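You operate a simulated robot arm through the tools that you are given. There is no shell and no other tool.

You are at the controls of a simulated robot arm. One attempt, no reset.

TASK
Put the stop peg in hole 1 and open the window against it.
Fine: turn the radiator knob to 0 as well.

It is judged by the outcome, as a careful person would: the job done as asked, and still so three seconds after it is handed in. It fails if anything else is knocked over, pushed out of place, dropped, spilled or broken.

THE ROBOT
A 6-joint arm with a two-finger gripper, fixed in place. Base frame: the origin is at the foot of the arm, x ahead of it, y to its left, z up; the work surface is at about z = 0.891. Readings come in m, degrees, newtons and seconds.
Its first joint turns from -166.0 to 166.0 degrees. Payload 2.45 kg.
Tool frame: the origin (TCP) lies between the finger pads and is the grasp point; the fingertips stand 0.02 m ahead of it; z points along the fingers, y is the line along which they close. Largest opening 0.14 m; the body of the gripper starts 0.168 m behind the TCP.
Orientation is that of the tool frame in the base frame, as a unit quaternion [w, x, y, z]. With the fingers straight down and closing along the base's y, the tool's x points along the base's -x, its y along +y and its z along -z.

THE INTERFACE
- The arm moves only by the tool move_arm. Its argument "deltas" is a list of rows, each an object (a shift or turn left out is 0, a gripper value left out holds the last) with "rotation": the turn, a rotation vector about the base's x, y, z in degrees, a list of three; "offset": the shift along the base's x, y, z in m, a list of three; "claw": the opening, from 0 (shut) to 1 (fully open). In form: [{"rotation": [rx, ry, rz], "offset": [tx, ty, tz], "claw": claw}, ...]. A call has 1 to 20 rows; each row shifts and turns the commanded pose from where the row before left it. Rows are played at 5 a second. More than 0.05 m and 8.6 degrees between two rows, or a gripper value outside its range, and nothing of the call is played. A pose out of reach is approached as far as the arm can. The call stops where the force on the tool passes 60 N (or 10 N more than at its start, if that is more) or the arm is blocked; 0.2 s more then pass. The fingers move at their own pace (about 0.045 m/s each) and stop on an object; they squeeze with about 43 N. The grip force told is the motor's: it shows also when the fingers shut on nothing. Time passes only in rows, and 0.2 s behind the last, so rows that do not move let the fingers close. The reply holds the time, the measured pose of the TCP, the force on the tool along the base axes, the opening and the grip force, in the units named above and with some noise, with the torque about the TCP (base axes, N m) and any sound that the robot's microphone picked up.
- Cameras (640 x 400 px; columns grow to the right, rows downward): "scene" is fixed at [0.2218, -0.502, 1.5483]; the picture's right is [0.67, -0.74, 0.00], its down [-0.61, -0.55, -0.57] and it looks along [0.43, 0.39, -0.82] (base axes); focal length 214 px, centre (320, 200). "wrist" rides on the gripper at [0.078, 0.011, -0.209] in the tool frame; the picture's right is [-0.14, 0.99, 0.00], its down [-0.92, -0.13, -0.37] and it looks along [-0.36, -0.05, 0.93] (tool axes); focal length 280 px, centre (320, 200). There is no depth. A picture from a camera that has moved, and an enlarged one, comes with that camera's place and axes in the base frame and with its lens. The place of the scene camera against the robot may be out by one fixed shift of up to 0.018 m in any direction.
- snapshot(camera): a new picture of that camera. It takes no simulated time.
- enlarge(camera, box): a new picture of the part [left, top, right, bottom] of that camera's present view, enlarged. It takes no simulated time.
- finish_job(): hands the job in; it is judged then, once.

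Nothing tells you positions but the pictures and the camera data. Unless the task says otherwise, let go and move clear before handing in.

The tools are called after "Emit:" as name(argument=value, ...) on one line, values as JSON. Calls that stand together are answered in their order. move_arm: Moves the arm, as the interface text tells. Its arguments: {"type":"object","properties":{"deltas":{"type":"array"}},"required":["deltas"]} The other tools are called the same way: snapshot (camera) takes a picture; enlarge (camera, box) takes an enlarged picture of a part of a camera's view; finish_job () hands the job in.

At the start:

```text
clock: 0.0
position: [0.672, 0.1804, 1.3587]
orientation: [0.0, 0.0, 1.0, 0.0]
ft_force: [-0.7, -0.3, -0.5]
moment: [0.01, -0.01, -0.03]
width: 0.14
finger_force: 0.0
```

scene: 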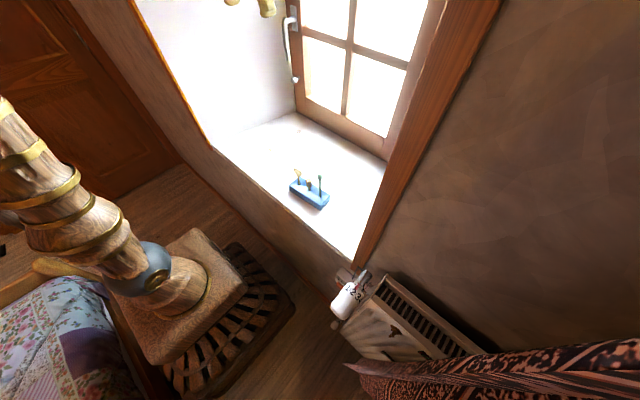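
wrist: 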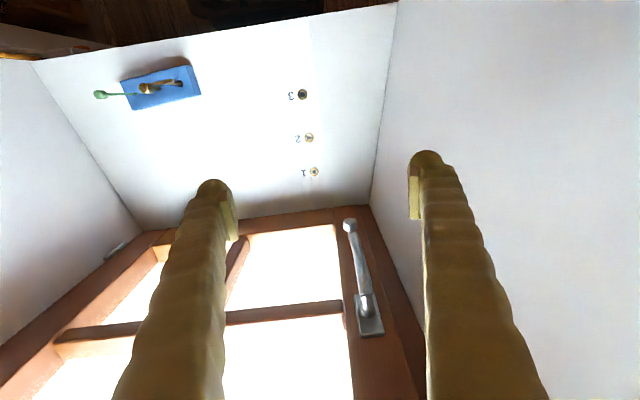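

I see a window in a niche with a white sill, three numbered holes, a blue block holding pegs, a window handle, and a radiator with a thermostat knob at lower right. I'll look closer before moving anything.

Emit:
enlarge(camera="wrist", box=[80, 40, 360, 215])

Emit:
enlarge(camera="scene", box=[260, 150, 360, 220])

Emit:
enlarge(camera="scene", box=[310, 250, 410, 340])

Emit:
enlarge(camera="scene", box=[220, 0, 460, 150])

```text
2.29 times, centred on (220, 128) of wrist
camera zoom: at [0.5941, 0.1901, 1.5664], right [0.14, 0.99, 0.0], down [0.92, -0.13, 0.37], along [0.36, -0.05, -0.93], focal length 641 px, centre (549, 366)
```

zoom: 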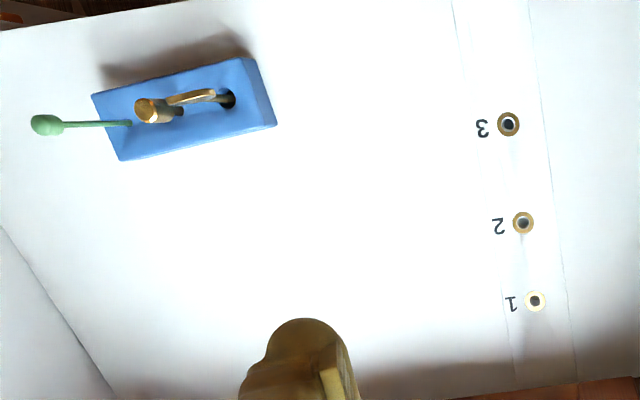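

```text
5.71 times, centred on (310, 185) of scene
camera zoom: at [0.2218, -0.502, 1.5483], right [0.67, -0.74, 0.0], down [-0.61, -0.55, -0.57], along [0.43, 0.39, -0.82], focal length 1226 px, centre (377, 286)
```

zoom: 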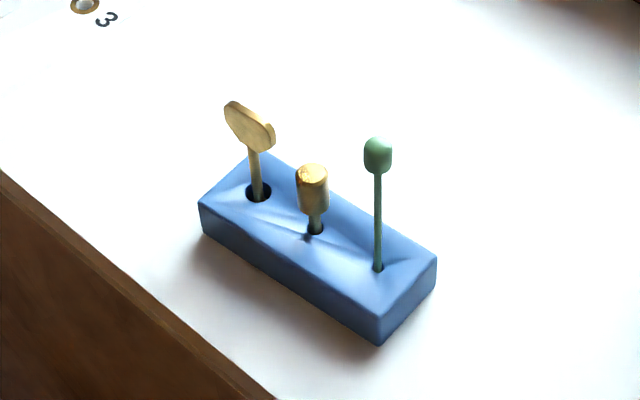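

```text
4.44 times, centred on (360, 295) of scene
camera zoom: at [0.2218, -0.502, 1.5483], right [0.67, -0.74, 0.0], down [-0.61, -0.55, -0.57], along [0.43, 0.39, -0.82], focal length 953 px, centre (142, -222)
```

zoom: 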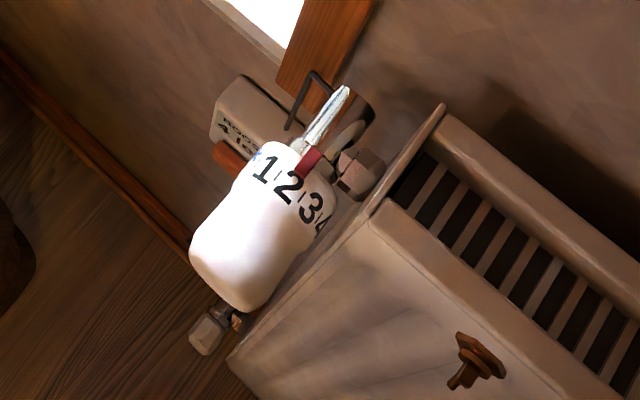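

```text
2.67 times, centred on (340, 75) of scene
camera zoom: at [0.2218, -0.502, 1.5483], right [0.67, -0.74, 0.0], down [-0.61, -0.55, -0.57], along [0.43, 0.39, -0.82], focal length 572 px, centre (267, 533)
```

zoom: 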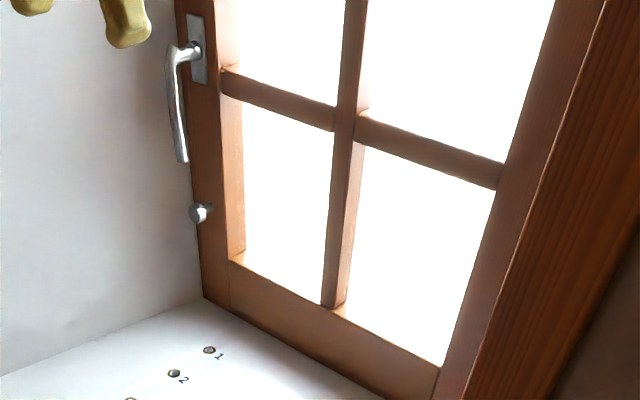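

Emit:
enlarge(camera="scene", box=[325, 255, 375, 290])

Emit:
enlarge(camera="scene", box=[270, 0, 330, 120])

Emit:
enlarge(camera="wrist", box=[290, 180, 420, 350])

Emit:
enlarge(camera="wrist", box=[0, 190, 180, 400])

```text
11.43 times, centred on (350, 272) of scene
camera zoom: at [0.2218, -0.502, 1.5483], right [0.67, -0.74, 0.0], down [-0.61, -0.55, -0.57], along [0.43, 0.39, -0.82], focal length 2451 px, centre (-23, -629)
```

zoom: 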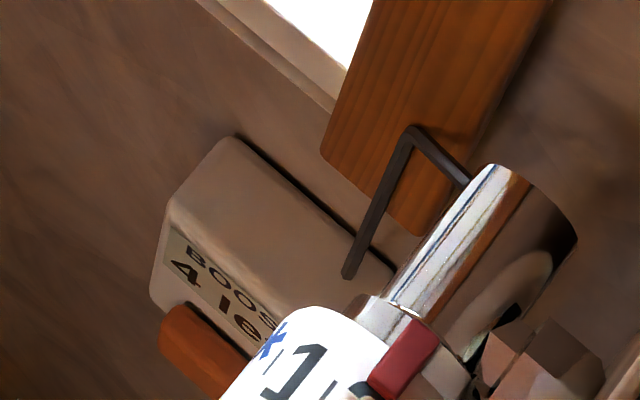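

```text
3.33 times, centred on (300, 60) of scene
camera zoom: at [0.2218, -0.502, 1.5483], right [0.67, -0.74, 0.0], down [-0.61, -0.55, -0.57], along [0.43, 0.39, -0.82], focal length 715 px, centre (387, 667)
```

zoom: 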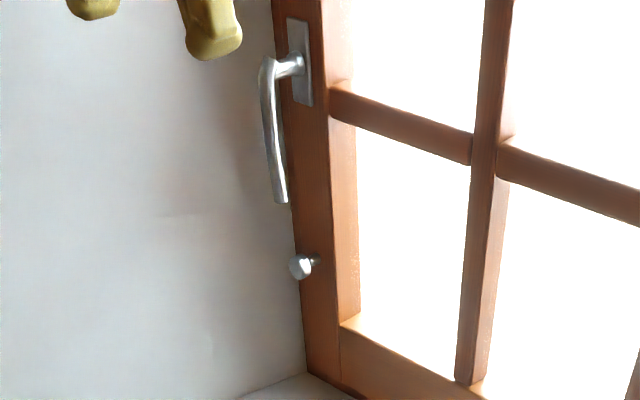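

```text
2.35 times, centred on (355, 265) of wrist
camera zoom: at [0.5941, 0.1901, 1.5664], right [0.14, 0.99, 0.0], down [0.92, -0.13, 0.37], along [0.36, -0.05, -0.93], focal length 660 px, centre (238, 47)
```

zoom: 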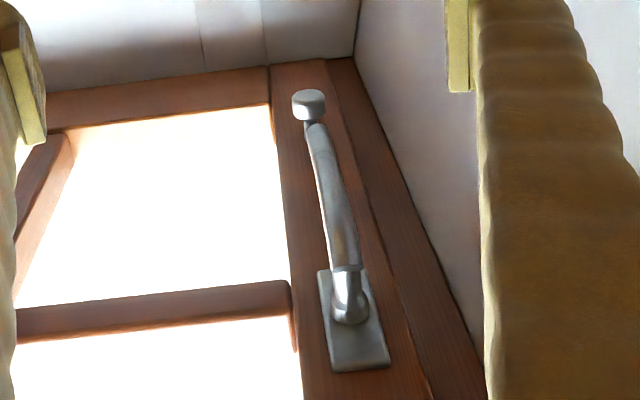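

```text
1.90 times, centred on (90, 295) of wrist
camera zoom: at [0.5941, 0.1901, 1.5664], right [0.14, 0.99, 0.0], down [0.92, -0.13, 0.37], along [0.36, -0.05, -0.93], focal length 534 px, centre (758, 19)
```

zoom: 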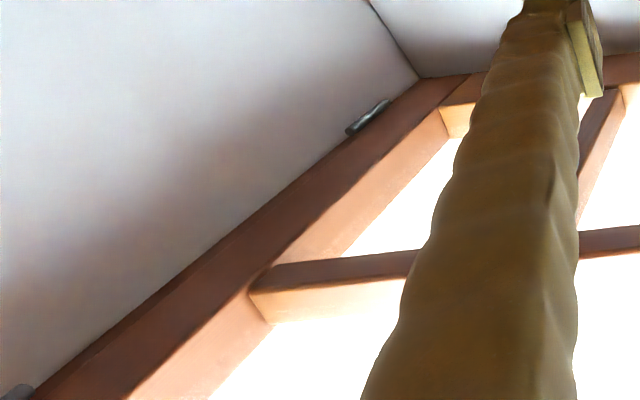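

The holes lie on the sill at about y 0.149 (hole 1 near x 0.778), and the window is hinged on the -y side with a handle and a pull knob on the +y side. I'll move over the blue block to see which item is the stop peg.

Emit:
move_arm(deltas=[{"offset": [-0.0172, -0.03, -0.0159]}, {"offset": [-0.0172, -0.03, -0.0159]}, {"offset": [-0.0172, -0.03, -0.0159]}, {"offset": [-0.0172, -0.03, -0.0159]}, {"offset": [-0.0172, -0.03, -0.0159]}, {"offset": [-0.0172, -0.03, -0.0159]}, {"offset": [-0.0172, -0.03, -0.0159]}, {"offset": [-0.0172, -0.03, -0.0159]}, {"offset": [-0.0172, -0.03, -0.0159]}, {"offset": [-0.0172, -0.03, -0.0159]}])

Emit:
snapshot(camera="wrist")

Emit:
snapshot(camera="scene")

```text
clock: 2.4
position: [0.5136, -0.1248, 1.1665]
orientation: [-0.031, 0.001, 1.0, 0.007]
ft_force: [-0.1, -0.4, -0.3]
moment: [0.0, -0.01, -0.01]
width: 0.1399
finger_force: 0.0
stopped in row 10: the arm was blocked; the commanded pose is now the measured one
```

```text
taken
camera wrist: at [0.4492, -0.1179, 1.3806], right [0.14, 0.99, 0.01], down [0.94, -0.13, 0.31], along [0.31, -0.04, -0.95], focal length 280 px, centre (320, 200)
```

wrist: 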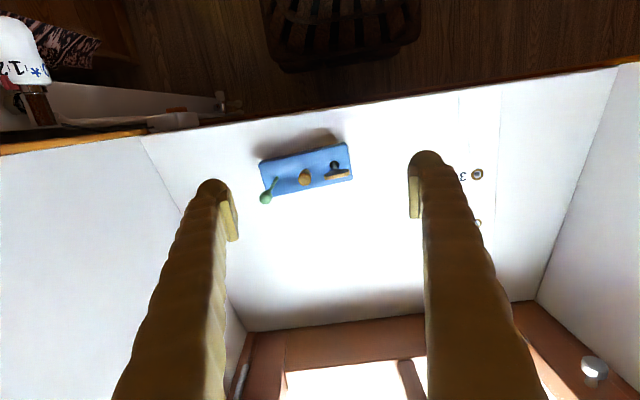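

```text
taken
```

scene: 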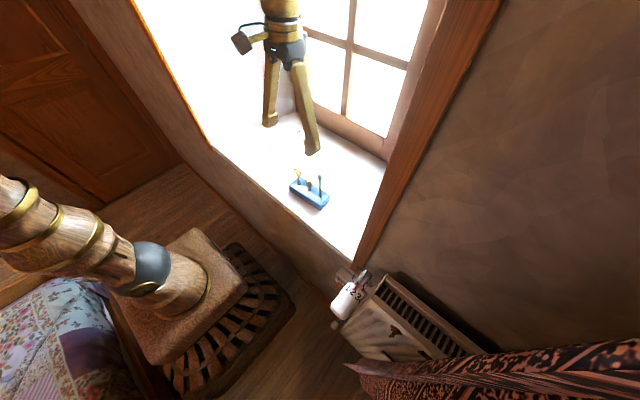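

The move stopped near a reach limit (no contact force), with a slight tilt. I'll zoom in on the block and its items, plus the thermostat, from here.

Emit:
enlarge(camera="wrist", box=[240, 120, 370, 215])

Emit:
enlarge(camera="wrist", box=[0, 0, 240, 150])

Emit:
enlarge(camera="scene", box=[280, 160, 340, 215])

```text
4.21 times, centred on (305, 168) of wrist
camera zoom: at [0.4492, -0.1179, 1.3806], right [0.14, 0.99, 0.01], down [0.94, -0.13, 0.31], along [0.31, -0.04, -0.95], focal length 1181 px, centre (383, 337)
```

zoom: 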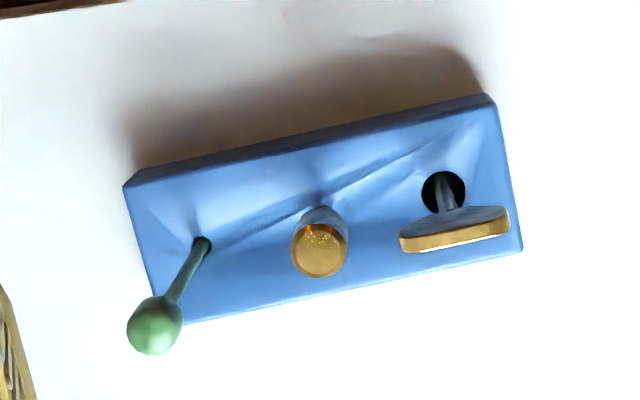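

```text
2.67 times, centred on (120, 75) of wrist
camera zoom: at [0.4492, -0.1179, 1.3806], right [0.14, 0.99, 0.01], down [0.94, -0.13, 0.31], along [0.31, -0.04, -0.95], focal length 748 px, centre (853, 533)
```

zoom: 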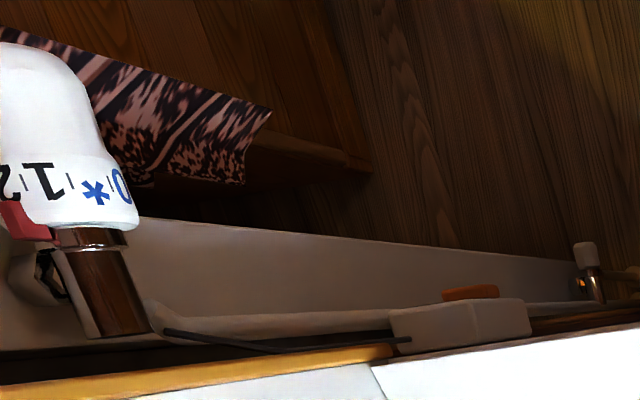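

```text
7.27 times, centred on (310, 188) of scene
camera zoom: at [0.2218, -0.502, 1.5483], right [0.67, -0.74, 0.0], down [-0.61, -0.55, -0.57], along [0.43, 0.39, -0.82], focal length 1560 px, centre (393, 291)
```

zoom: 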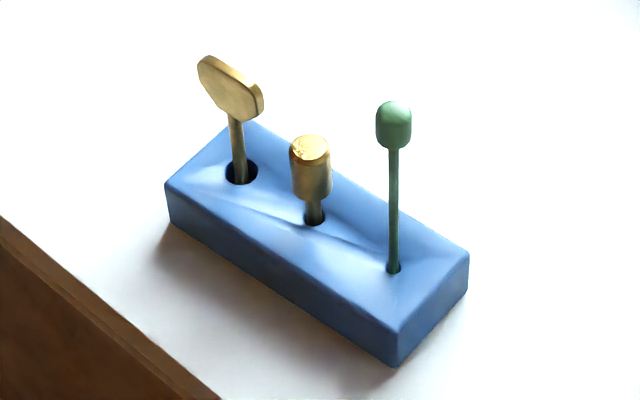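

The middle brass item with the cylindrical head looks like the stop peg; the others are a flat-headed key and a green-capped stake. Its head is near (0.546, -0.154, z≈0.96). I'll level the tool, turn it 90° so the fingers close along x clear of the neighbours, and hover over it.

Emit:
move_arm(deltas=[{"rotation": [-0.8, -3.55, 0.1], "offset": [0.006, -0.006, -0.01], "claw": 0.4}, {"rotation": [0, 0, 8.18], "offset": [0.003, -0.003, -0.004]}, {"rotation": [0, 0, 8.18], "offset": [0.003, -0.003, -0.004]}, {"rotation": [0, 0, 8.18], "offset": [0.003, -0.003, -0.004]}, {"rotation": [0, 0, 8.18], "offset": [0.003, -0.003, -0.004]}, {"rotation": [0, 0, 8.18], "offset": [0.003, -0.003, -0.004]}, {"rotation": [0, 0, 8.18], "offset": [0.003, -0.002, -0.004]}, {"rotation": [0, 0, 8.18], "offset": [0.002, -0.002, -0.004]}, {"rotation": [0, 0, 8.18], "offset": [0.002, -0.002, -0.004]}, {"rotation": [0, 0, 8.18], "offset": [0.002, -0.002, -0.002]}, {"rotation": [0, 0, 8.18], "offset": [0.002, 0, -0.002]}, {"rotation": [0, 0, 8.18], "offset": [0.0, 0, 0]}, {}])

Emit:
snapshot(camera="wrist")

Emit:
snapshot(camera="scene")

```text
clock: 5.2
position: [0.5432, -0.1533, 1.1244]
orientation: [-0.003, 0.708, -0.707, -0.002]
ft_force: [0.5, -0.6, 0.4]
moment: [0.03, -0.02, -0.04]
width: 0.0558
finger_force: 0.0
```

```text
taken
camera wrist: at [0.5344, -0.234, 1.3328], right [-0.99, 0.14, 0.0], down [0.13, 0.92, 0.38], along [0.05, 0.37, -0.93], focal length 280 px, centre (320, 200)
```

wrist: 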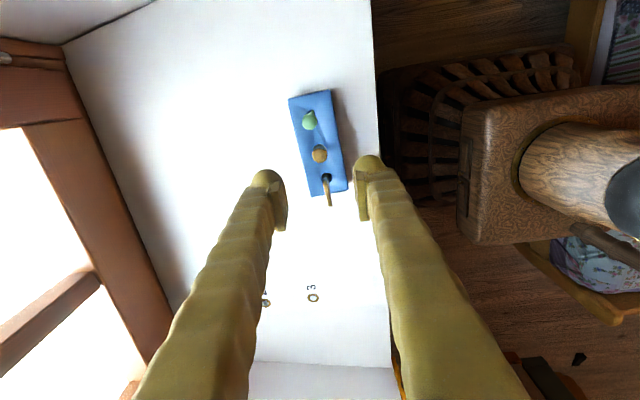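

```text
taken
```

scene: 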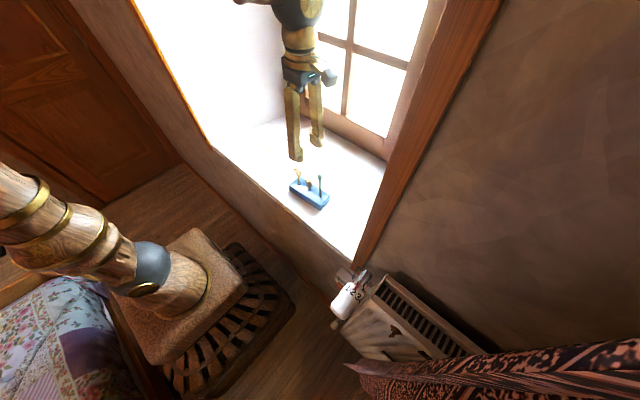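

Emit:
enlarge(camera="wrist", box=[270, 80, 370, 215])

```text
2.96 times, centred on (320, 148) of wrist
camera zoom: at [0.5344, -0.234, 1.3328], right [-0.99, 0.14, 0.0], down [0.13, 0.92, 0.38], along [0.05, 0.37, -0.93], focal length 831 px, centre (320, 356)
```

zoom: 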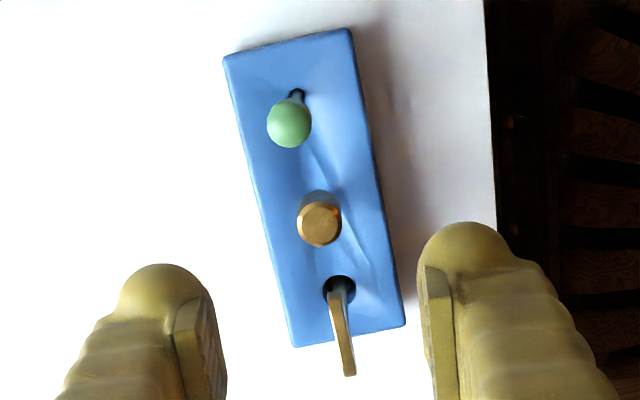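

The peg head is centred about (0.545, -0.151), top near z≈0.967. I'll descend partway with the fingers straddling it in x and check.

Emit:
move_arm(deltas=[{"offset": [0.001, 0.001, -0.03]}, {"offset": [0.001, 0.001, -0.03]}, {"offset": [0, 0, -0.03]}, {"offset": [0, 0, -0.02]}, {}])

Emit:
enlarge(camera="wrist", box=[220, 60, 420, 220])

Emit:
enlarge(camera="scene", box=[270, 130, 350, 215])

```text
clock: 6.4
position: [0.5463, -0.1505, 1.0142]
orientation: [0.003, -0.707, 0.707, 0.003]
ft_force: [-0.2, 0.1, 0.5]
moment: [0.01, 0.03, -0.02]
width: 0.056
finger_force: 0.0
```

```text
2.50 times, centred on (320, 140) of wrist
camera zoom: at [0.5363, -0.2319, 1.2227], right [-0.99, 0.14, 0.0], down [0.13, 0.92, 0.38], along [0.05, 0.37, -0.93], focal length 701 px, centre (320, 350)
```

zoom: 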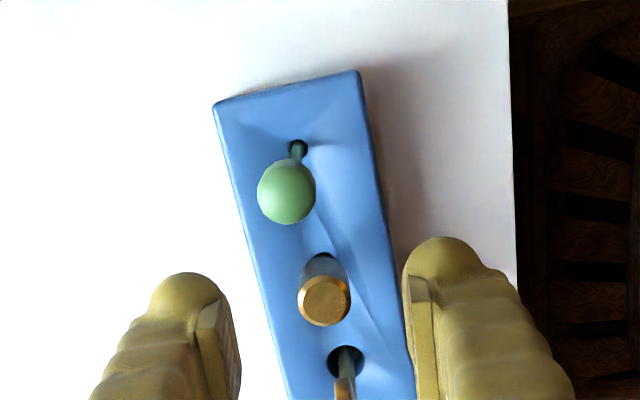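

```text
4.71 times, centred on (310, 172) of scene
camera zoom: at [0.2218, -0.502, 1.5483], right [0.67, -0.74, 0.0], down [-0.61, -0.55, -0.57], along [0.43, 0.39, -0.82], focal length 1009 px, centre (367, 329)
```

zoom: 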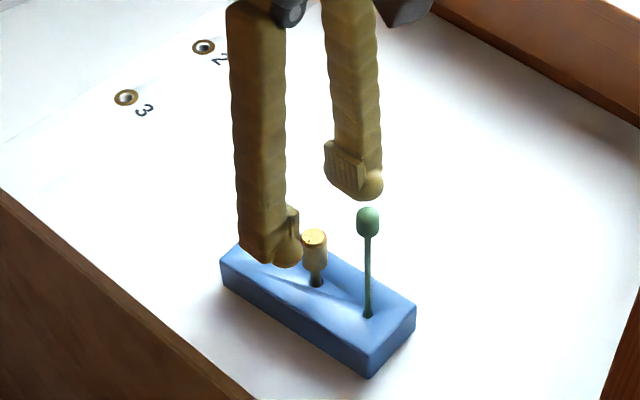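

Alignment looks right. I'll go down to grasp the head and close the fingers.

Emit:
move_arm(deltas=[{"offset": [-0.001, 0, -0.02]}, {"offset": [0, 0, -0.02]}, {"offset": [0, 0, -0.019]}, {}, {"claw": 0.25}, {"claw": 0.1}, {"claw": 0.05}, {"claw": 0.0}, {}, {}])

Emit:
enlarge(camera="wrist", box=[220, 60, 420, 220])

Emit:
enlarge(camera="scene", box=[270, 130, 350, 215])

```text
clock: 8.6
position: [0.5461, -0.1522, 0.9569]
orientation: [0.003, -0.707, 0.707, 0.003]
ft_force: [-0.5, 0.2, 0.1]
moment: [-0.01, -0.03, 0.02]
width: 0.0147
finger_force: 40.8
```

```text
2.50 times, centred on (320, 140) of wrist
camera zoom: at [0.5356, -0.232, 1.1644], right [-0.99, 0.14, 0.0], down [0.13, 0.92, 0.38], along [0.05, 0.37, -0.93], focal length 701 px, centre (320, 350)
```

zoom: 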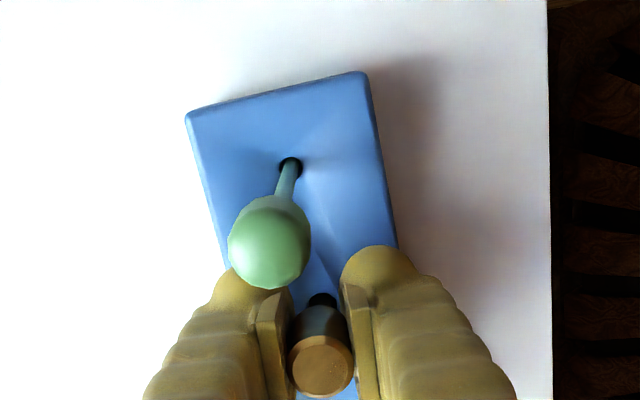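

```text
4.71 times, centred on (310, 172) of scene
camera zoom: at [0.2218, -0.502, 1.5483], right [0.67, -0.74, 0.0], down [-0.61, -0.55, -0.57], along [0.43, 0.39, -0.82], focal length 1009 px, centre (367, 329)
```

zoom: 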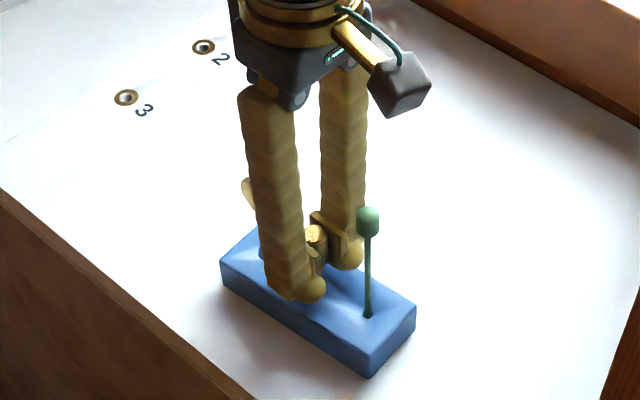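

The fingers hold the head (14.7 mm). I'll lift straight up and check that only the peg comes out.

Emit:
move_arm(deltas=[{"offset": [0, 0, 0.01]}, {"offset": [0, 0, 0.015]}, {"offset": [0, 0, 0.015]}, {"offset": [0, 0, 0.02]}, {"offset": [0, 0, 0.025]}, {"offset": [0, 0, 0.03]}, {"offset": [0, 0, 0.03]}, {}])

Emit:
snapshot(camera="wrist")

Emit:
enlarge(camera="scene", box=[270, 120, 350, 215])

```text
clock: 10.4
position: [0.5452, -0.1511, 1.1009]
orientation: [0.003, -0.707, 0.707, 0.003]
ft_force: [0.2, -0.2, -0.2]
moment: [-0.01, 0.02, -0.01]
width: 0.0148
finger_force: 40.7
```

```text
taken
camera wrist: at [0.5346, -0.2316, 1.3094], right [-0.99, 0.14, 0.0], down [0.13, 0.92, 0.38], along [0.05, 0.37, -0.93], focal length 280 px, centre (320, 200)
```

wrist: 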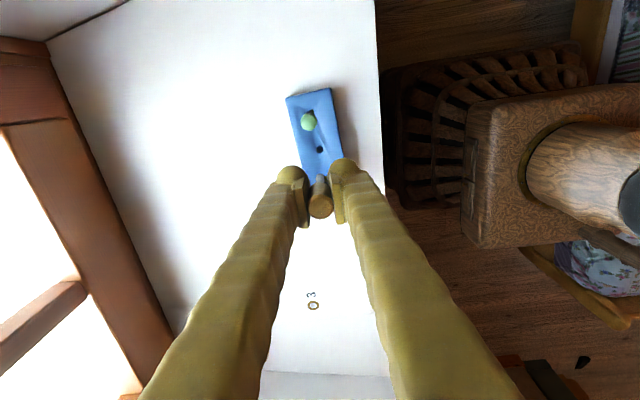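

```text
4.21 times, centred on (310, 168) of scene
camera zoom: at [0.2218, -0.502, 1.5483], right [0.67, -0.74, 0.0], down [-0.61, -0.55, -0.57], along [0.43, 0.39, -0.82], focal length 903 px, centre (362, 337)
```

zoom: 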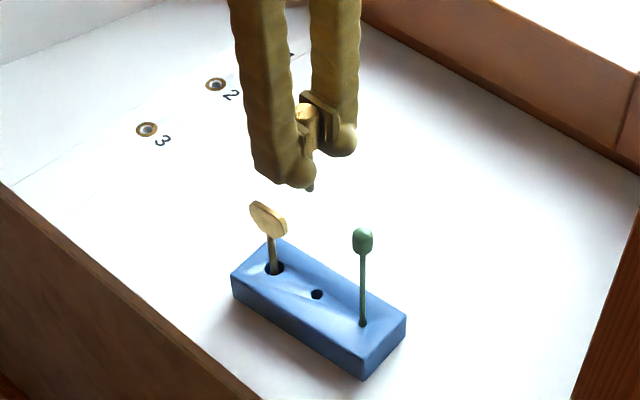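

Emit:
enlarge(camera="scene", box=[290, 135, 325, 170])

Emit:
enlarge(camera="wrist", box=[270, 140, 370, 230])

```text
11.43 times, centred on (308, 152) of scene
camera zoom: at [0.2218, -0.502, 1.5483], right [0.67, -0.74, 0.0], down [-0.61, -0.55, -0.57], along [0.43, 0.39, -0.82], focal length 2451 px, centre (463, 743)
```

zoom: 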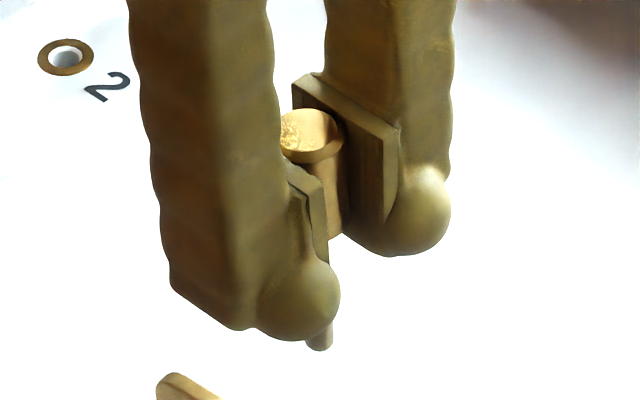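

```text
4.44 times, centred on (320, 185) of wrist
camera zoom: at [0.5346, -0.2316, 1.3094], right [-0.99, 0.14, 0.0], down [0.13, 0.92, 0.38], along [0.05, 0.37, -0.93], focal length 1246 px, centre (320, 267)
```

zoom: 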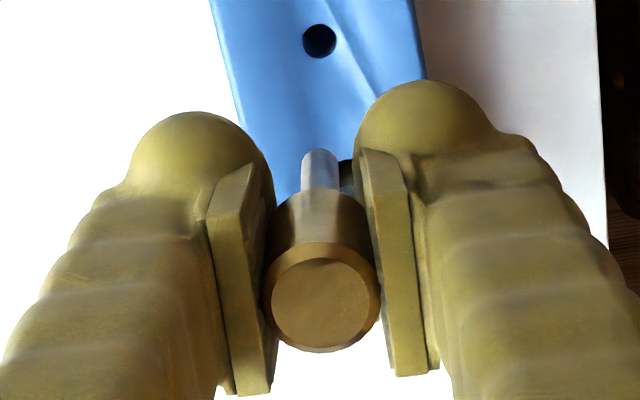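

The peg is out cleanly, its shaft tip roughly 0.07 m below the TCP. I'll carry it toward hole 1, staying above the key and short of the window handle.

Emit:
move_arm(deltas=[{"offset": [0.03, 0, 0.02]}, {"offset": [0.0156, 0.0375, 0]}, {"offset": [0.0156, 0.0375, 0]}, {"offset": [0.0156, 0.0375, 0]}, {"offset": [0.0156, 0.0375, 0]}, {"offset": [0.0156, 0.0375, 0]}, {"offset": [0.0156, 0.0375, 0]}, {"offset": [0.0156, 0.0375, 0]}, {"offset": [0.0156, 0.0375, 0]}, {}])

Emit:
snapshot(camera="wrist")

Emit:
snapshot(camera="scene")

```text
clock: 12.6
position: [0.7008, 0.1485, 1.1213]
orientation: [0.002, -0.706, 0.708, 0.002]
ft_force: [0.1, 0.4, -0.7]
moment: [0.01, 0.02, 0.04]
width: 0.0142
finger_force: 40.3
```

```text
taken
camera wrist: at [0.6907, 0.0682, 1.3287], right [-0.99, 0.14, 0.0], down [0.13, 0.92, 0.38], along [0.05, 0.37, -0.93], focal length 280 px, centre (320, 200)
```

wrist: 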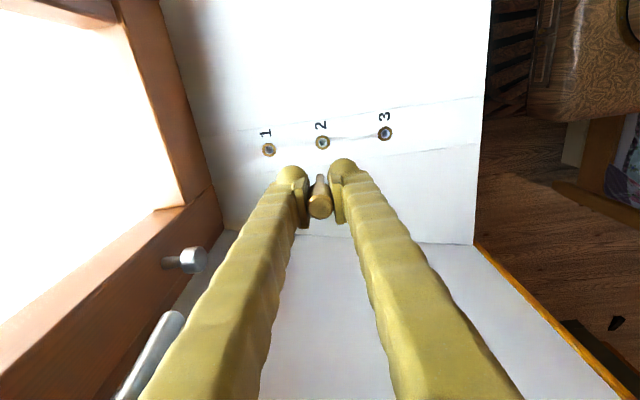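

```text
taken
```

scene: 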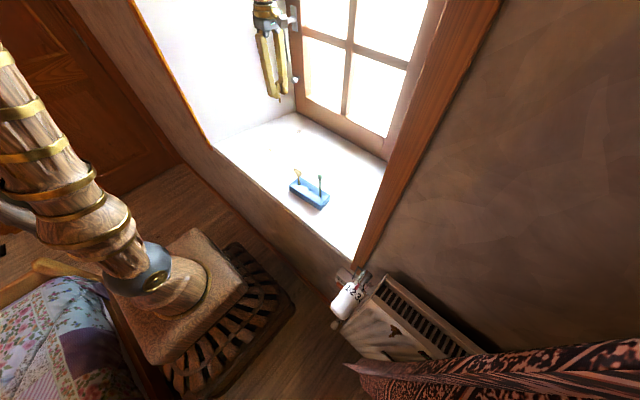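

Emit:
enlarge(camera="wrist", box=[240, 110, 400, 220])

Emit:
enlarge(camera="wrist", box=[80, 180, 280, 400])

Emit:
enlarge(camera="scene", box=[220, 0, 340, 140])

```text
3.64 times, centred on (320, 165) of wrist
camera zoom: at [0.6907, 0.0682, 1.3287], right [-0.99, 0.14, 0.0], down [0.13, 0.92, 0.38], along [0.05, 0.37, -0.93], focal length 1020 px, centre (320, 327)
```

zoom: 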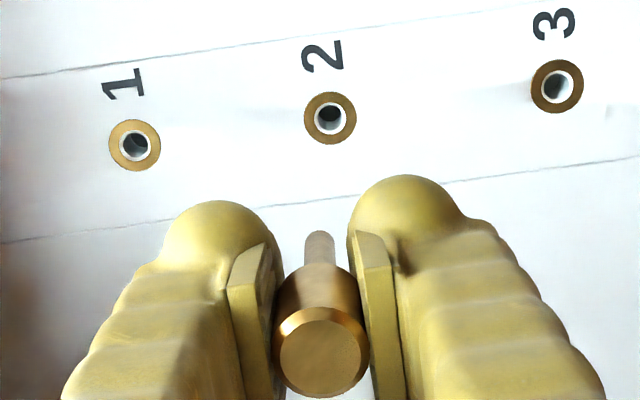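

```text
1.82 times, centred on (180, 290) of wrist
camera zoom: at [0.6907, 0.0682, 1.3287], right [-0.99, 0.14, 0.0], down [0.13, 0.92, 0.38], along [0.05, 0.37, -0.93], focal length 510 px, centre (574, 36)
```

zoom: 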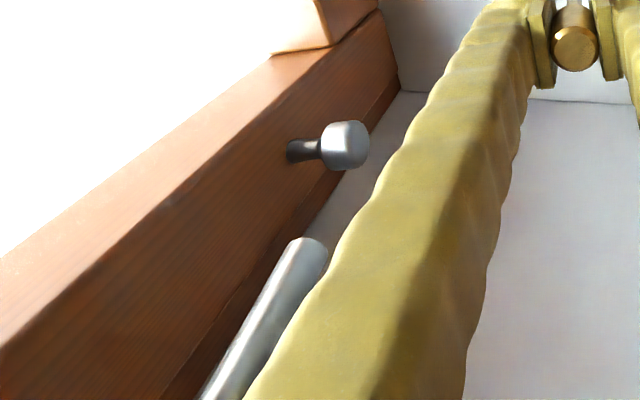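

```text
2.86 times, centred on (280, 70) of scene
camera zoom: at [0.2218, -0.502, 1.5483], right [0.67, -0.74, 0.0], down [-0.61, -0.55, -0.57], along [0.43, 0.39, -0.82], focal length 613 px, centre (434, 571)
```

zoom: 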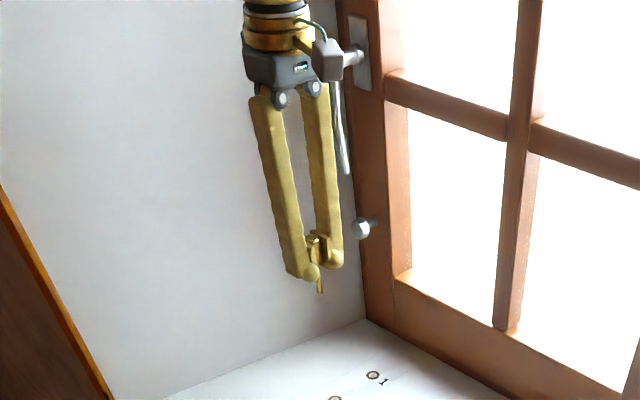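

The peg hangs vertical, about 0.080 m in x from hole 1 and 4 mm off in y. I'll move over hole 1 while trimming the small tilt, then check clearance with the handle and window.

Emit:
move_arm(deltas=[{"rotation": [-0.4, 0, 0], "offset": [0.02, -0.001, 0]}, {"offset": [0.02, -0.001, 0]}, {"offset": [0.02, -0.001, -0.01]}, {"offset": [0.02, -0.001, -0.02]}, {"offset": [0, 0, -0.02]}, {}])

Emit:
snapshot(camera="wrist")

Emit:
enlarge(camera="scene", box=[220, 0, 340, 140])

Emit:
enlarge(camera="wrist", box=[270, 110, 370, 210])

```text
clock: 14.0
position: [0.7806, 0.1444, 1.0711]
orientation: [0.0, 0.708, -0.706, 0.0]
ft_force: [-0.1, -0.7, 0.1]
moment: [-0.01, -0.01, -0.02]
width: 0.0146
finger_force: 40.5
```

```text
taken
camera wrist: at [0.7705, 0.0659, 1.2792], right [-0.99, 0.14, 0.0], down [0.13, 0.92, 0.37], along [0.05, 0.37, -0.93], focal length 280 px, centre (320, 200)
```

wrist: 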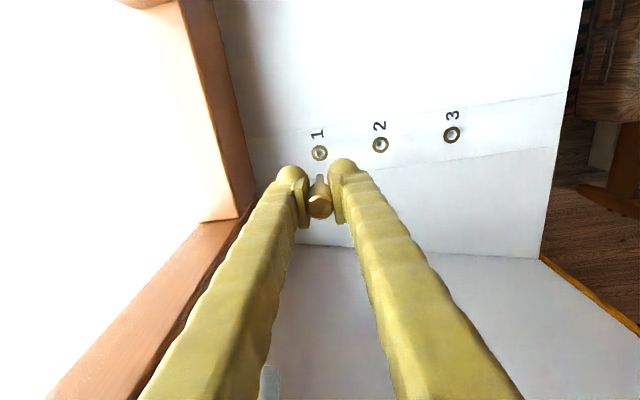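

```text
2.86 times, centred on (280, 70) of scene
camera zoom: at [0.2218, -0.502, 1.5483], right [0.67, -0.74, 0.0], down [-0.61, -0.55, -0.57], along [0.43, 0.39, -0.82], focal length 613 px, centre (434, 571)
```

zoom: 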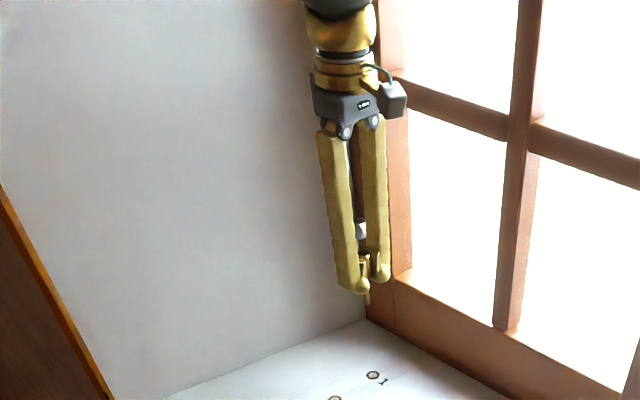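

```text
4.00 times, centred on (320, 160) of wrist
camera zoom: at [0.7705, 0.0659, 1.2792], right [-0.99, 0.14, 0.0], down [0.13, 0.92, 0.37], along [0.05, 0.37, -0.93], focal length 1122 px, centre (320, 360)
```

zoom: 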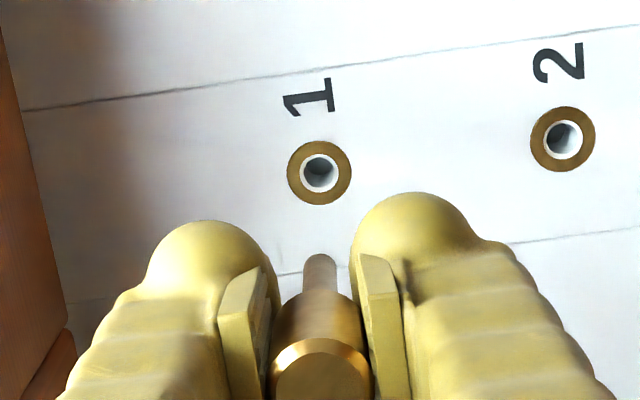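

Peg and hole are aligned within about 2 mm. I'll trim and lower to just above the hole, then check again.

Emit:
move_arm(deltas=[{"offset": [0.001, 0.001, -0.02]}, {"offset": [0, 0, -0.03]}, {"offset": [0, 0, -0.03]}, {"offset": [0, 0, -0.016]}, {}])

Emit:
enlarge(camera="wrist", box=[270, 130, 370, 220])

Emit:
enlarge(camera="scene", box=[260, 60, 340, 140])

```text
clock: 15.2
position: [0.7814, 0.1459, 0.9744]
orientation: [0.001, 0.707, -0.707, 0.0]
ft_force: [0.0, 0.2, -0.6]
moment: [0.0, -0.01, 0.0]
width: 0.0145
finger_force: 40.4
```

```text
4.44 times, centred on (320, 175) of wrist
camera zoom: at [0.771, 0.0669, 1.1828], right [-0.99, 0.14, 0.0], down [0.13, 0.92, 0.37], along [0.05, 0.37, -0.93], focal length 1246 px, centre (320, 311)
```

zoom: 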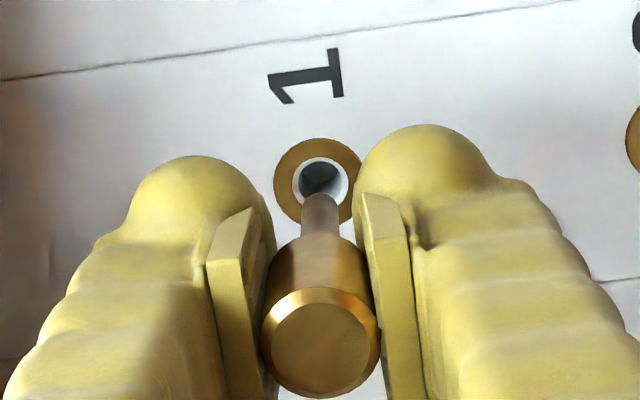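

```text
5.00 times, centred on (300, 100) of scene
camera zoom: at [0.2218, -0.502, 1.5483], right [0.67, -0.74, 0.0], down [-0.61, -0.55, -0.57], along [0.43, 0.39, -0.82], focal length 1072 px, centre (420, 700)
```

zoom: 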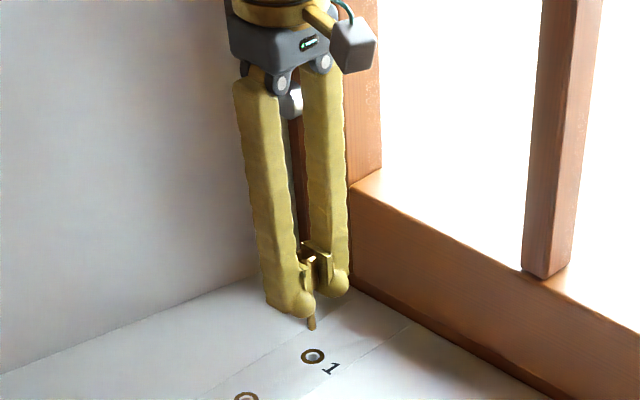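

Peg tip and hole 1 are lined up within a millimetre. I'll lower slowly into the hole and watch the force.

Emit:
move_arm(deltas=[{"offset": [0, 0, -0.008]}, {"offset": [0, 0, -0.007]}, {"offset": [0, 0, -0.006]}, {"offset": [0, 0, -0.005]}, {"offset": [0, 0, -0.005]}, {}])

Emit:
enlarge(camera="wrist", box=[270, 130, 370, 220])

Emit:
enlarge(camera="scene", box=[270, 90, 330, 140])

```text
clock: 16.6
position: [0.7819, 0.1455, 0.9452]
orientation: [-0.001, 0.707, -0.707, 0.0]
ft_force: [-0.3, 0.8, -0.8]
moment: [-0.02, 0.01, 0.0]
width: 0.0143
finger_force: 41.0
```

```text
4.44 times, centred on (320, 175) of wrist
camera zoom: at [0.7709, 0.0668, 1.1525], right [-0.99, 0.14, 0.0], down [0.13, 0.92, 0.37], along [0.05, 0.37, -0.93], focal length 1246 px, centre (320, 311)
```

zoom: 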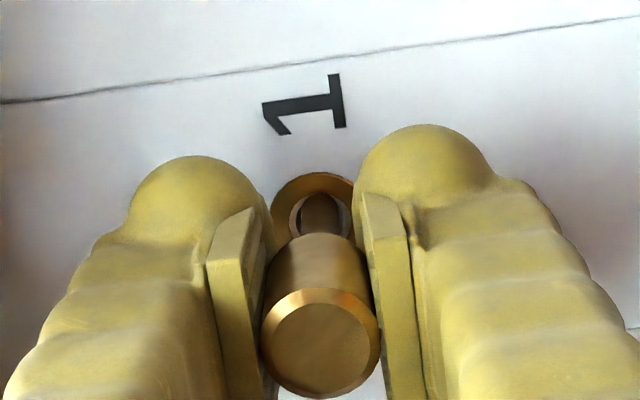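

```text
8.00 times, centred on (300, 115) of scene
camera zoom: at [0.2218, -0.502, 1.5483], right [0.67, -0.74, 0.0], down [-0.61, -0.55, -0.57], along [0.43, 0.39, -0.82], focal length 1716 px, centre (480, 880)
```

zoom: 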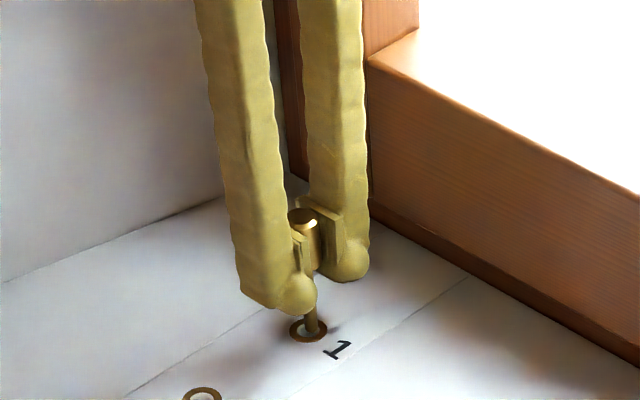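

The shaft has entered hole 1 with no contact force. I'll continue down to seat it.

Emit:
move_arm(deltas=[{"offset": [0, 0, -0.005]}, {"offset": [0, 0, -0.005]}, {"offset": [0, 0, -0.005]}, {"offset": [0, 0, -0.004]}, {"offset": [0, 0, -0.004]}, {}])

Emit:
enlarge(camera="wrist", box=[270, 130, 370, 220])

Emit:
enlarge(camera="scene", box=[270, 90, 330, 140])

```text
clock: 18.0
position: [0.783, 0.1469, 0.9203]
orientation: [-0.001, 0.707, -0.707, 0.0]
ft_force: [3.7, 16.3, 30.4]
moment: [0.43, -0.09, 0.0]
width: 0.0134
finger_force: 40.0
```

```text
4.44 times, centred on (320, 175) of wrist
camera zoom: at [0.7709, 0.0676, 1.129], right [-0.99, 0.14, 0.0], down [0.13, 0.92, 0.37], along [0.05, 0.37, -0.93], focal length 1246 px, centre (320, 311)
```

zoom: 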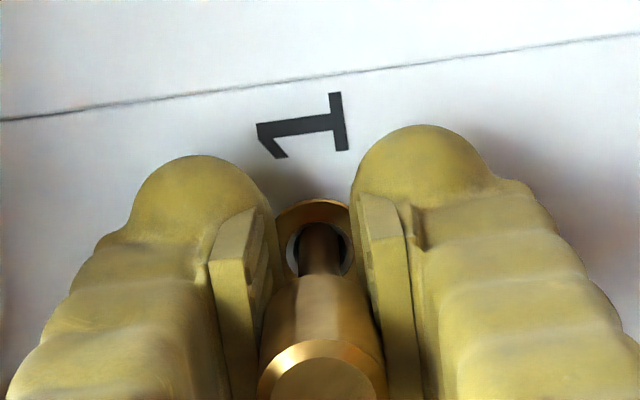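

```text
8.00 times, centred on (300, 115) of scene
camera zoom: at [0.2218, -0.502, 1.5483], right [0.67, -0.74, 0.0], down [-0.61, -0.55, -0.57], along [0.43, 0.39, -0.82], focal length 1716 px, centre (480, 880)
```

zoom: 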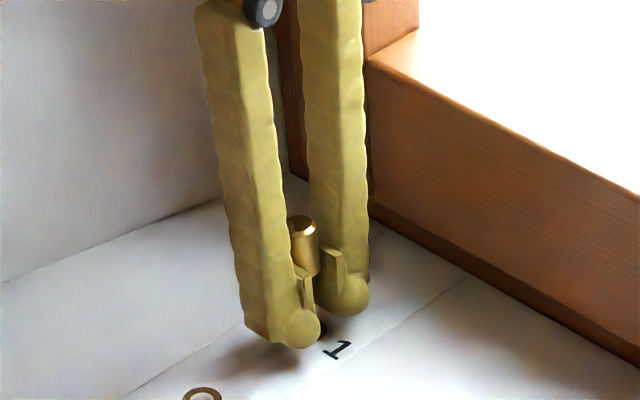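

The force rose (30 N up, 16 N toward +y), suggesting the tip is rubbing the -y side of the bushing. I'll back off a little, shift slightly +y, and look.

Emit:
move_arm(deltas=[{"offset": [0, 0, 0.004]}, {"offset": [0, 0.001, 0.003]}, {}])

Emit:
enlarge(camera="wrist", box=[280, 150, 360, 220])

Emit:
enlarge(camera="scene", box=[280, 100, 320, 140])

```text
clock: 18.8
position: [0.7819, 0.1458, 0.9266]
orientation: [0.001, 0.707, -0.707, 0.0]
ft_force: [-1.2, 0.1, 0.1]
moment: [0.01, -0.01, 0.04]
width: 0.0134
finger_force: 39.4
```

```text
5.71 times, centred on (320, 185) of wrist
camera zoom: at [0.7711, 0.0677, 1.1358], right [-0.99, 0.14, 0.0], down [0.13, 0.92, 0.37], along [0.05, 0.37, -0.93], focal length 1602 px, centre (320, 286)
```

zoom: 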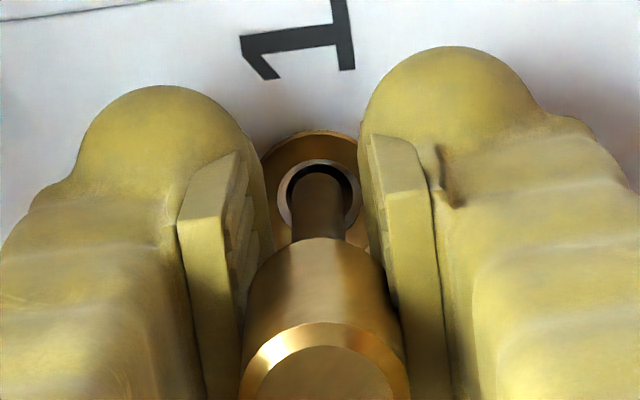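

```text
10.00 times, centred on (300, 120) of scene
camera zoom: at [0.2218, -0.502, 1.5483], right [0.67, -0.74, 0.0], down [-0.61, -0.55, -0.57], along [0.43, 0.39, -0.82], focal length 2145 px, centre (520, 1000)
```

zoom: 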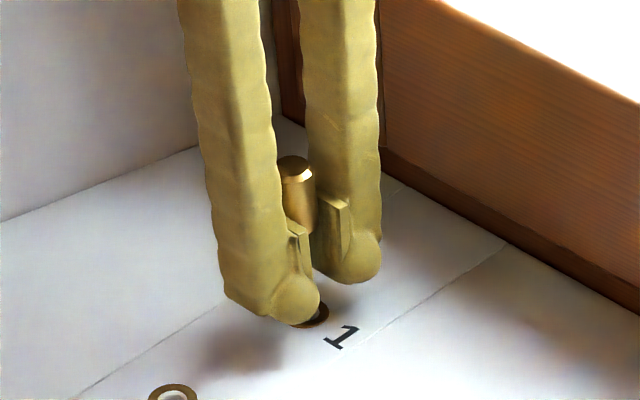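

Emit:
move_arm(deltas=[{"offset": [0, 0.001, -0.002]}, {"offset": [0, 0, -0.002]}, {"offset": [0, 0, -0.002]}, {}])

Emit:
enlarge(camera="wrist", box=[280, 150, 360, 220])

```text
clock: 19.8
position: [0.7815, 0.1485, 0.9226]
orientation: [0.001, 0.708, -0.707, 0.001]
ft_force: [-0.5, 1.0, -0.7]
moment: [0.03, 0.03, -0.01]
width: 0.0136
finger_force: 39.9
```

```text
5.71 times, centred on (320, 185) of wrist
camera zoom: at [0.7711, 0.0687, 1.1303], right [-0.99, 0.14, 0.0], down [0.13, 0.92, 0.37], along [0.05, 0.37, -0.93], focal length 1602 px, centre (320, 286)
```

zoom: 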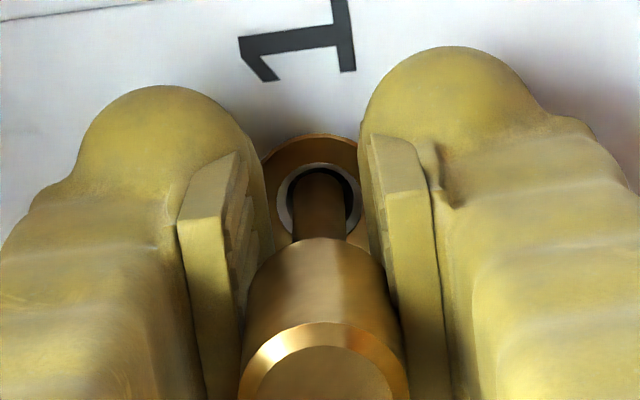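

Emit:
move_arm(deltas=[{"offset": [0, 0, -0.002]}, {"offset": [0, 0, -0.002]}, {}])

Emit:
enlarge(camera="wrist", box=[280, 150, 360, 220])

Emit:
enlarge(camera="scene", box=[280, 100, 320, 140])

```text
clock: 20.6
position: [0.782, 0.1465, 0.9172]
orientation: [0.0, -0.707, 0.708, 0.0]
ft_force: [-0.2, -0.8, -0.5]
moment: [-0.03, 0.0, 0.01]
width: 0.0136
finger_force: 39.9
```

```text
5.71 times, centred on (320, 185) of wrist
camera zoom: at [0.7713, 0.0684, 1.1261], right [-0.99, 0.14, 0.0], down [0.13, 0.92, 0.37], along [0.05, 0.37, -0.93], focal length 1602 px, centre (320, 286)
```

zoom: 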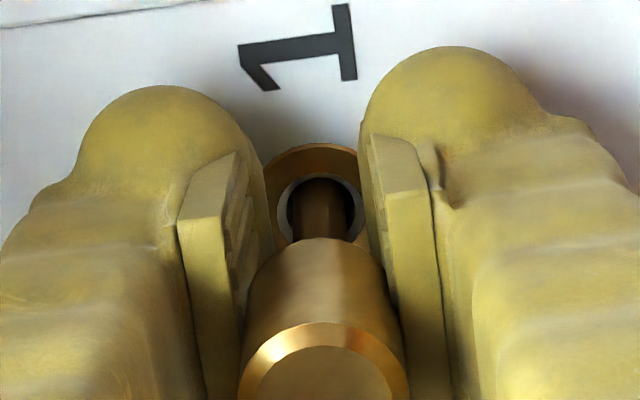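

```text
10.00 times, centred on (300, 120) of scene
camera zoom: at [0.2218, -0.502, 1.5483], right [0.67, -0.74, 0.0], down [-0.61, -0.55, -0.57], along [0.43, 0.39, -0.82], focal length 2145 px, centre (520, 1000)
```

zoom: 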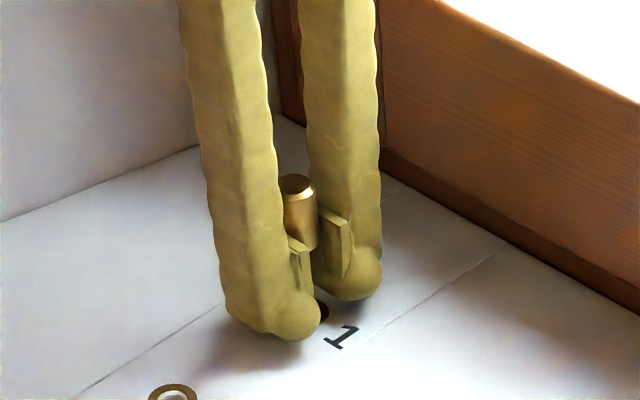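

The peg is now sliding into the hole freely. I'll lower the last few millimetres, release it to seat, and look.

Emit:
move_arm(deltas=[{"offset": [0, 0, -0.0015]}, {"offset": [0, 0, -0.0015]}, {}, {"claw": 0.12}, {"claw": 0.16}, {"claw": 0.25}, {}, {}])

Emit:
enlarge(camera="wrist", box=[270, 140, 370, 230])

Emit:
enlarge(camera="scene", box=[280, 100, 320, 140])

```text
clock: 22.4
position: [0.7816, 0.1471, 0.9145]
orientation: [0.0, -0.707, 0.707, 0.0]
ft_force: [0.3, -0.2, -0.6]
moment: [-0.02, -0.02, -0.01]
width: 0.035
finger_force: 0.0
```

```text
4.44 times, centred on (320, 185) of wrist
camera zoom: at [0.7715, 0.0682, 1.123], right [-0.99, 0.14, 0.0], down [0.13, 0.92, 0.37], along [0.05, 0.37, -0.93], focal length 1246 px, centre (320, 267)
```

zoom: 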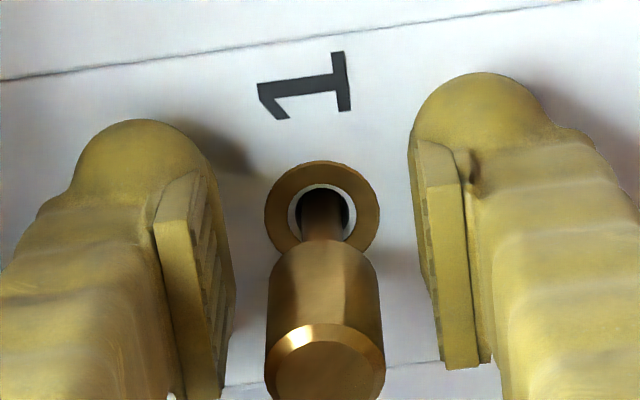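

```text
10.00 times, centred on (300, 120) of scene
camera zoom: at [0.2218, -0.502, 1.5483], right [0.67, -0.74, 0.0], down [-0.61, -0.55, -0.57], along [0.43, 0.39, -0.82], focal length 2145 px, centre (520, 1000)
```

zoom: 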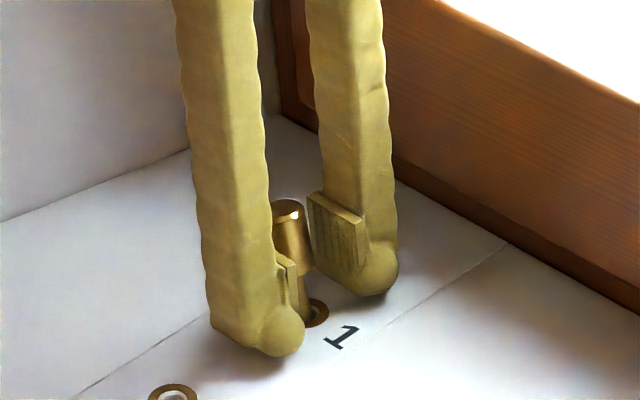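

I've released it; the peg stands in hole 1, perhaps leaning slightly toward +y. I'll rise clear and check how it is seated.

Emit:
move_arm(deltas=[{"offset": [0, -0.001, 0.01], "claw": 0.35}, {"offset": [0, 0, 0.03]}, {"offset": [0, 0, 0.03]}, {"offset": [0, 0, 0.03]}, {}])

Emit:
enlarge(camera="wrist", box=[270, 120, 370, 220])

Emit:
enlarge(camera="scene", box=[280, 100, 320, 140])

```text
clock: 23.6
position: [0.782, 0.1464, 1.0153]
orientation: [0.0, -0.707, 0.707, -0.001]
ft_force: [0.6, -0.5, -0.1]
moment: [0.0, -0.02, 0.02]
width: 0.0488
finger_force: 0.1
```

```text
4.00 times, centred on (320, 170) of wrist
camera zoom: at [0.7711, 0.0676, 1.2238], right [-0.99, 0.14, 0.0], down [0.13, 0.92, 0.37], along [0.05, 0.37, -0.93], focal length 1122 px, centre (320, 320)
```

zoom: 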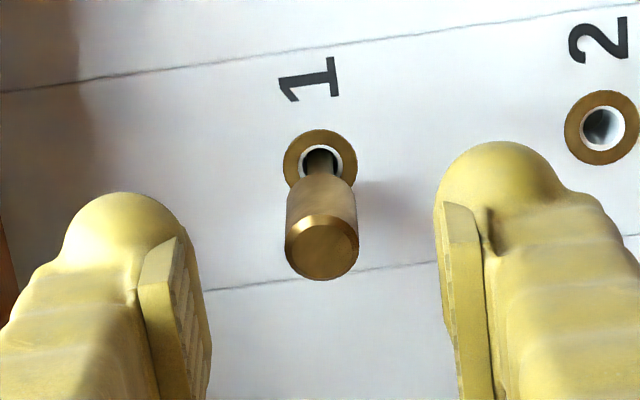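

```text
10.00 times, centred on (300, 120) of scene
camera zoom: at [0.2218, -0.502, 1.5483], right [0.67, -0.74, 0.0], down [-0.61, -0.55, -0.57], along [0.43, 0.39, -0.82], focal length 2145 px, centre (520, 1000)
```

zoom: 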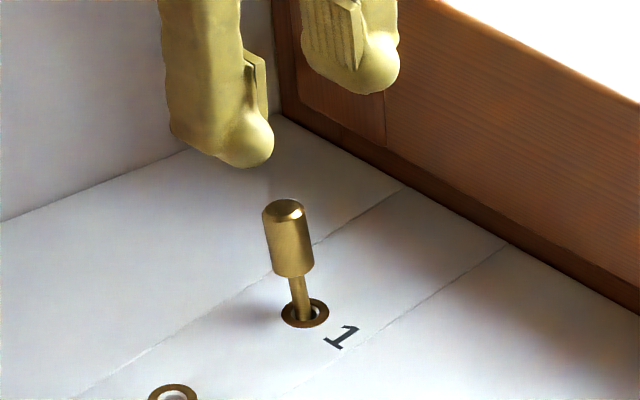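

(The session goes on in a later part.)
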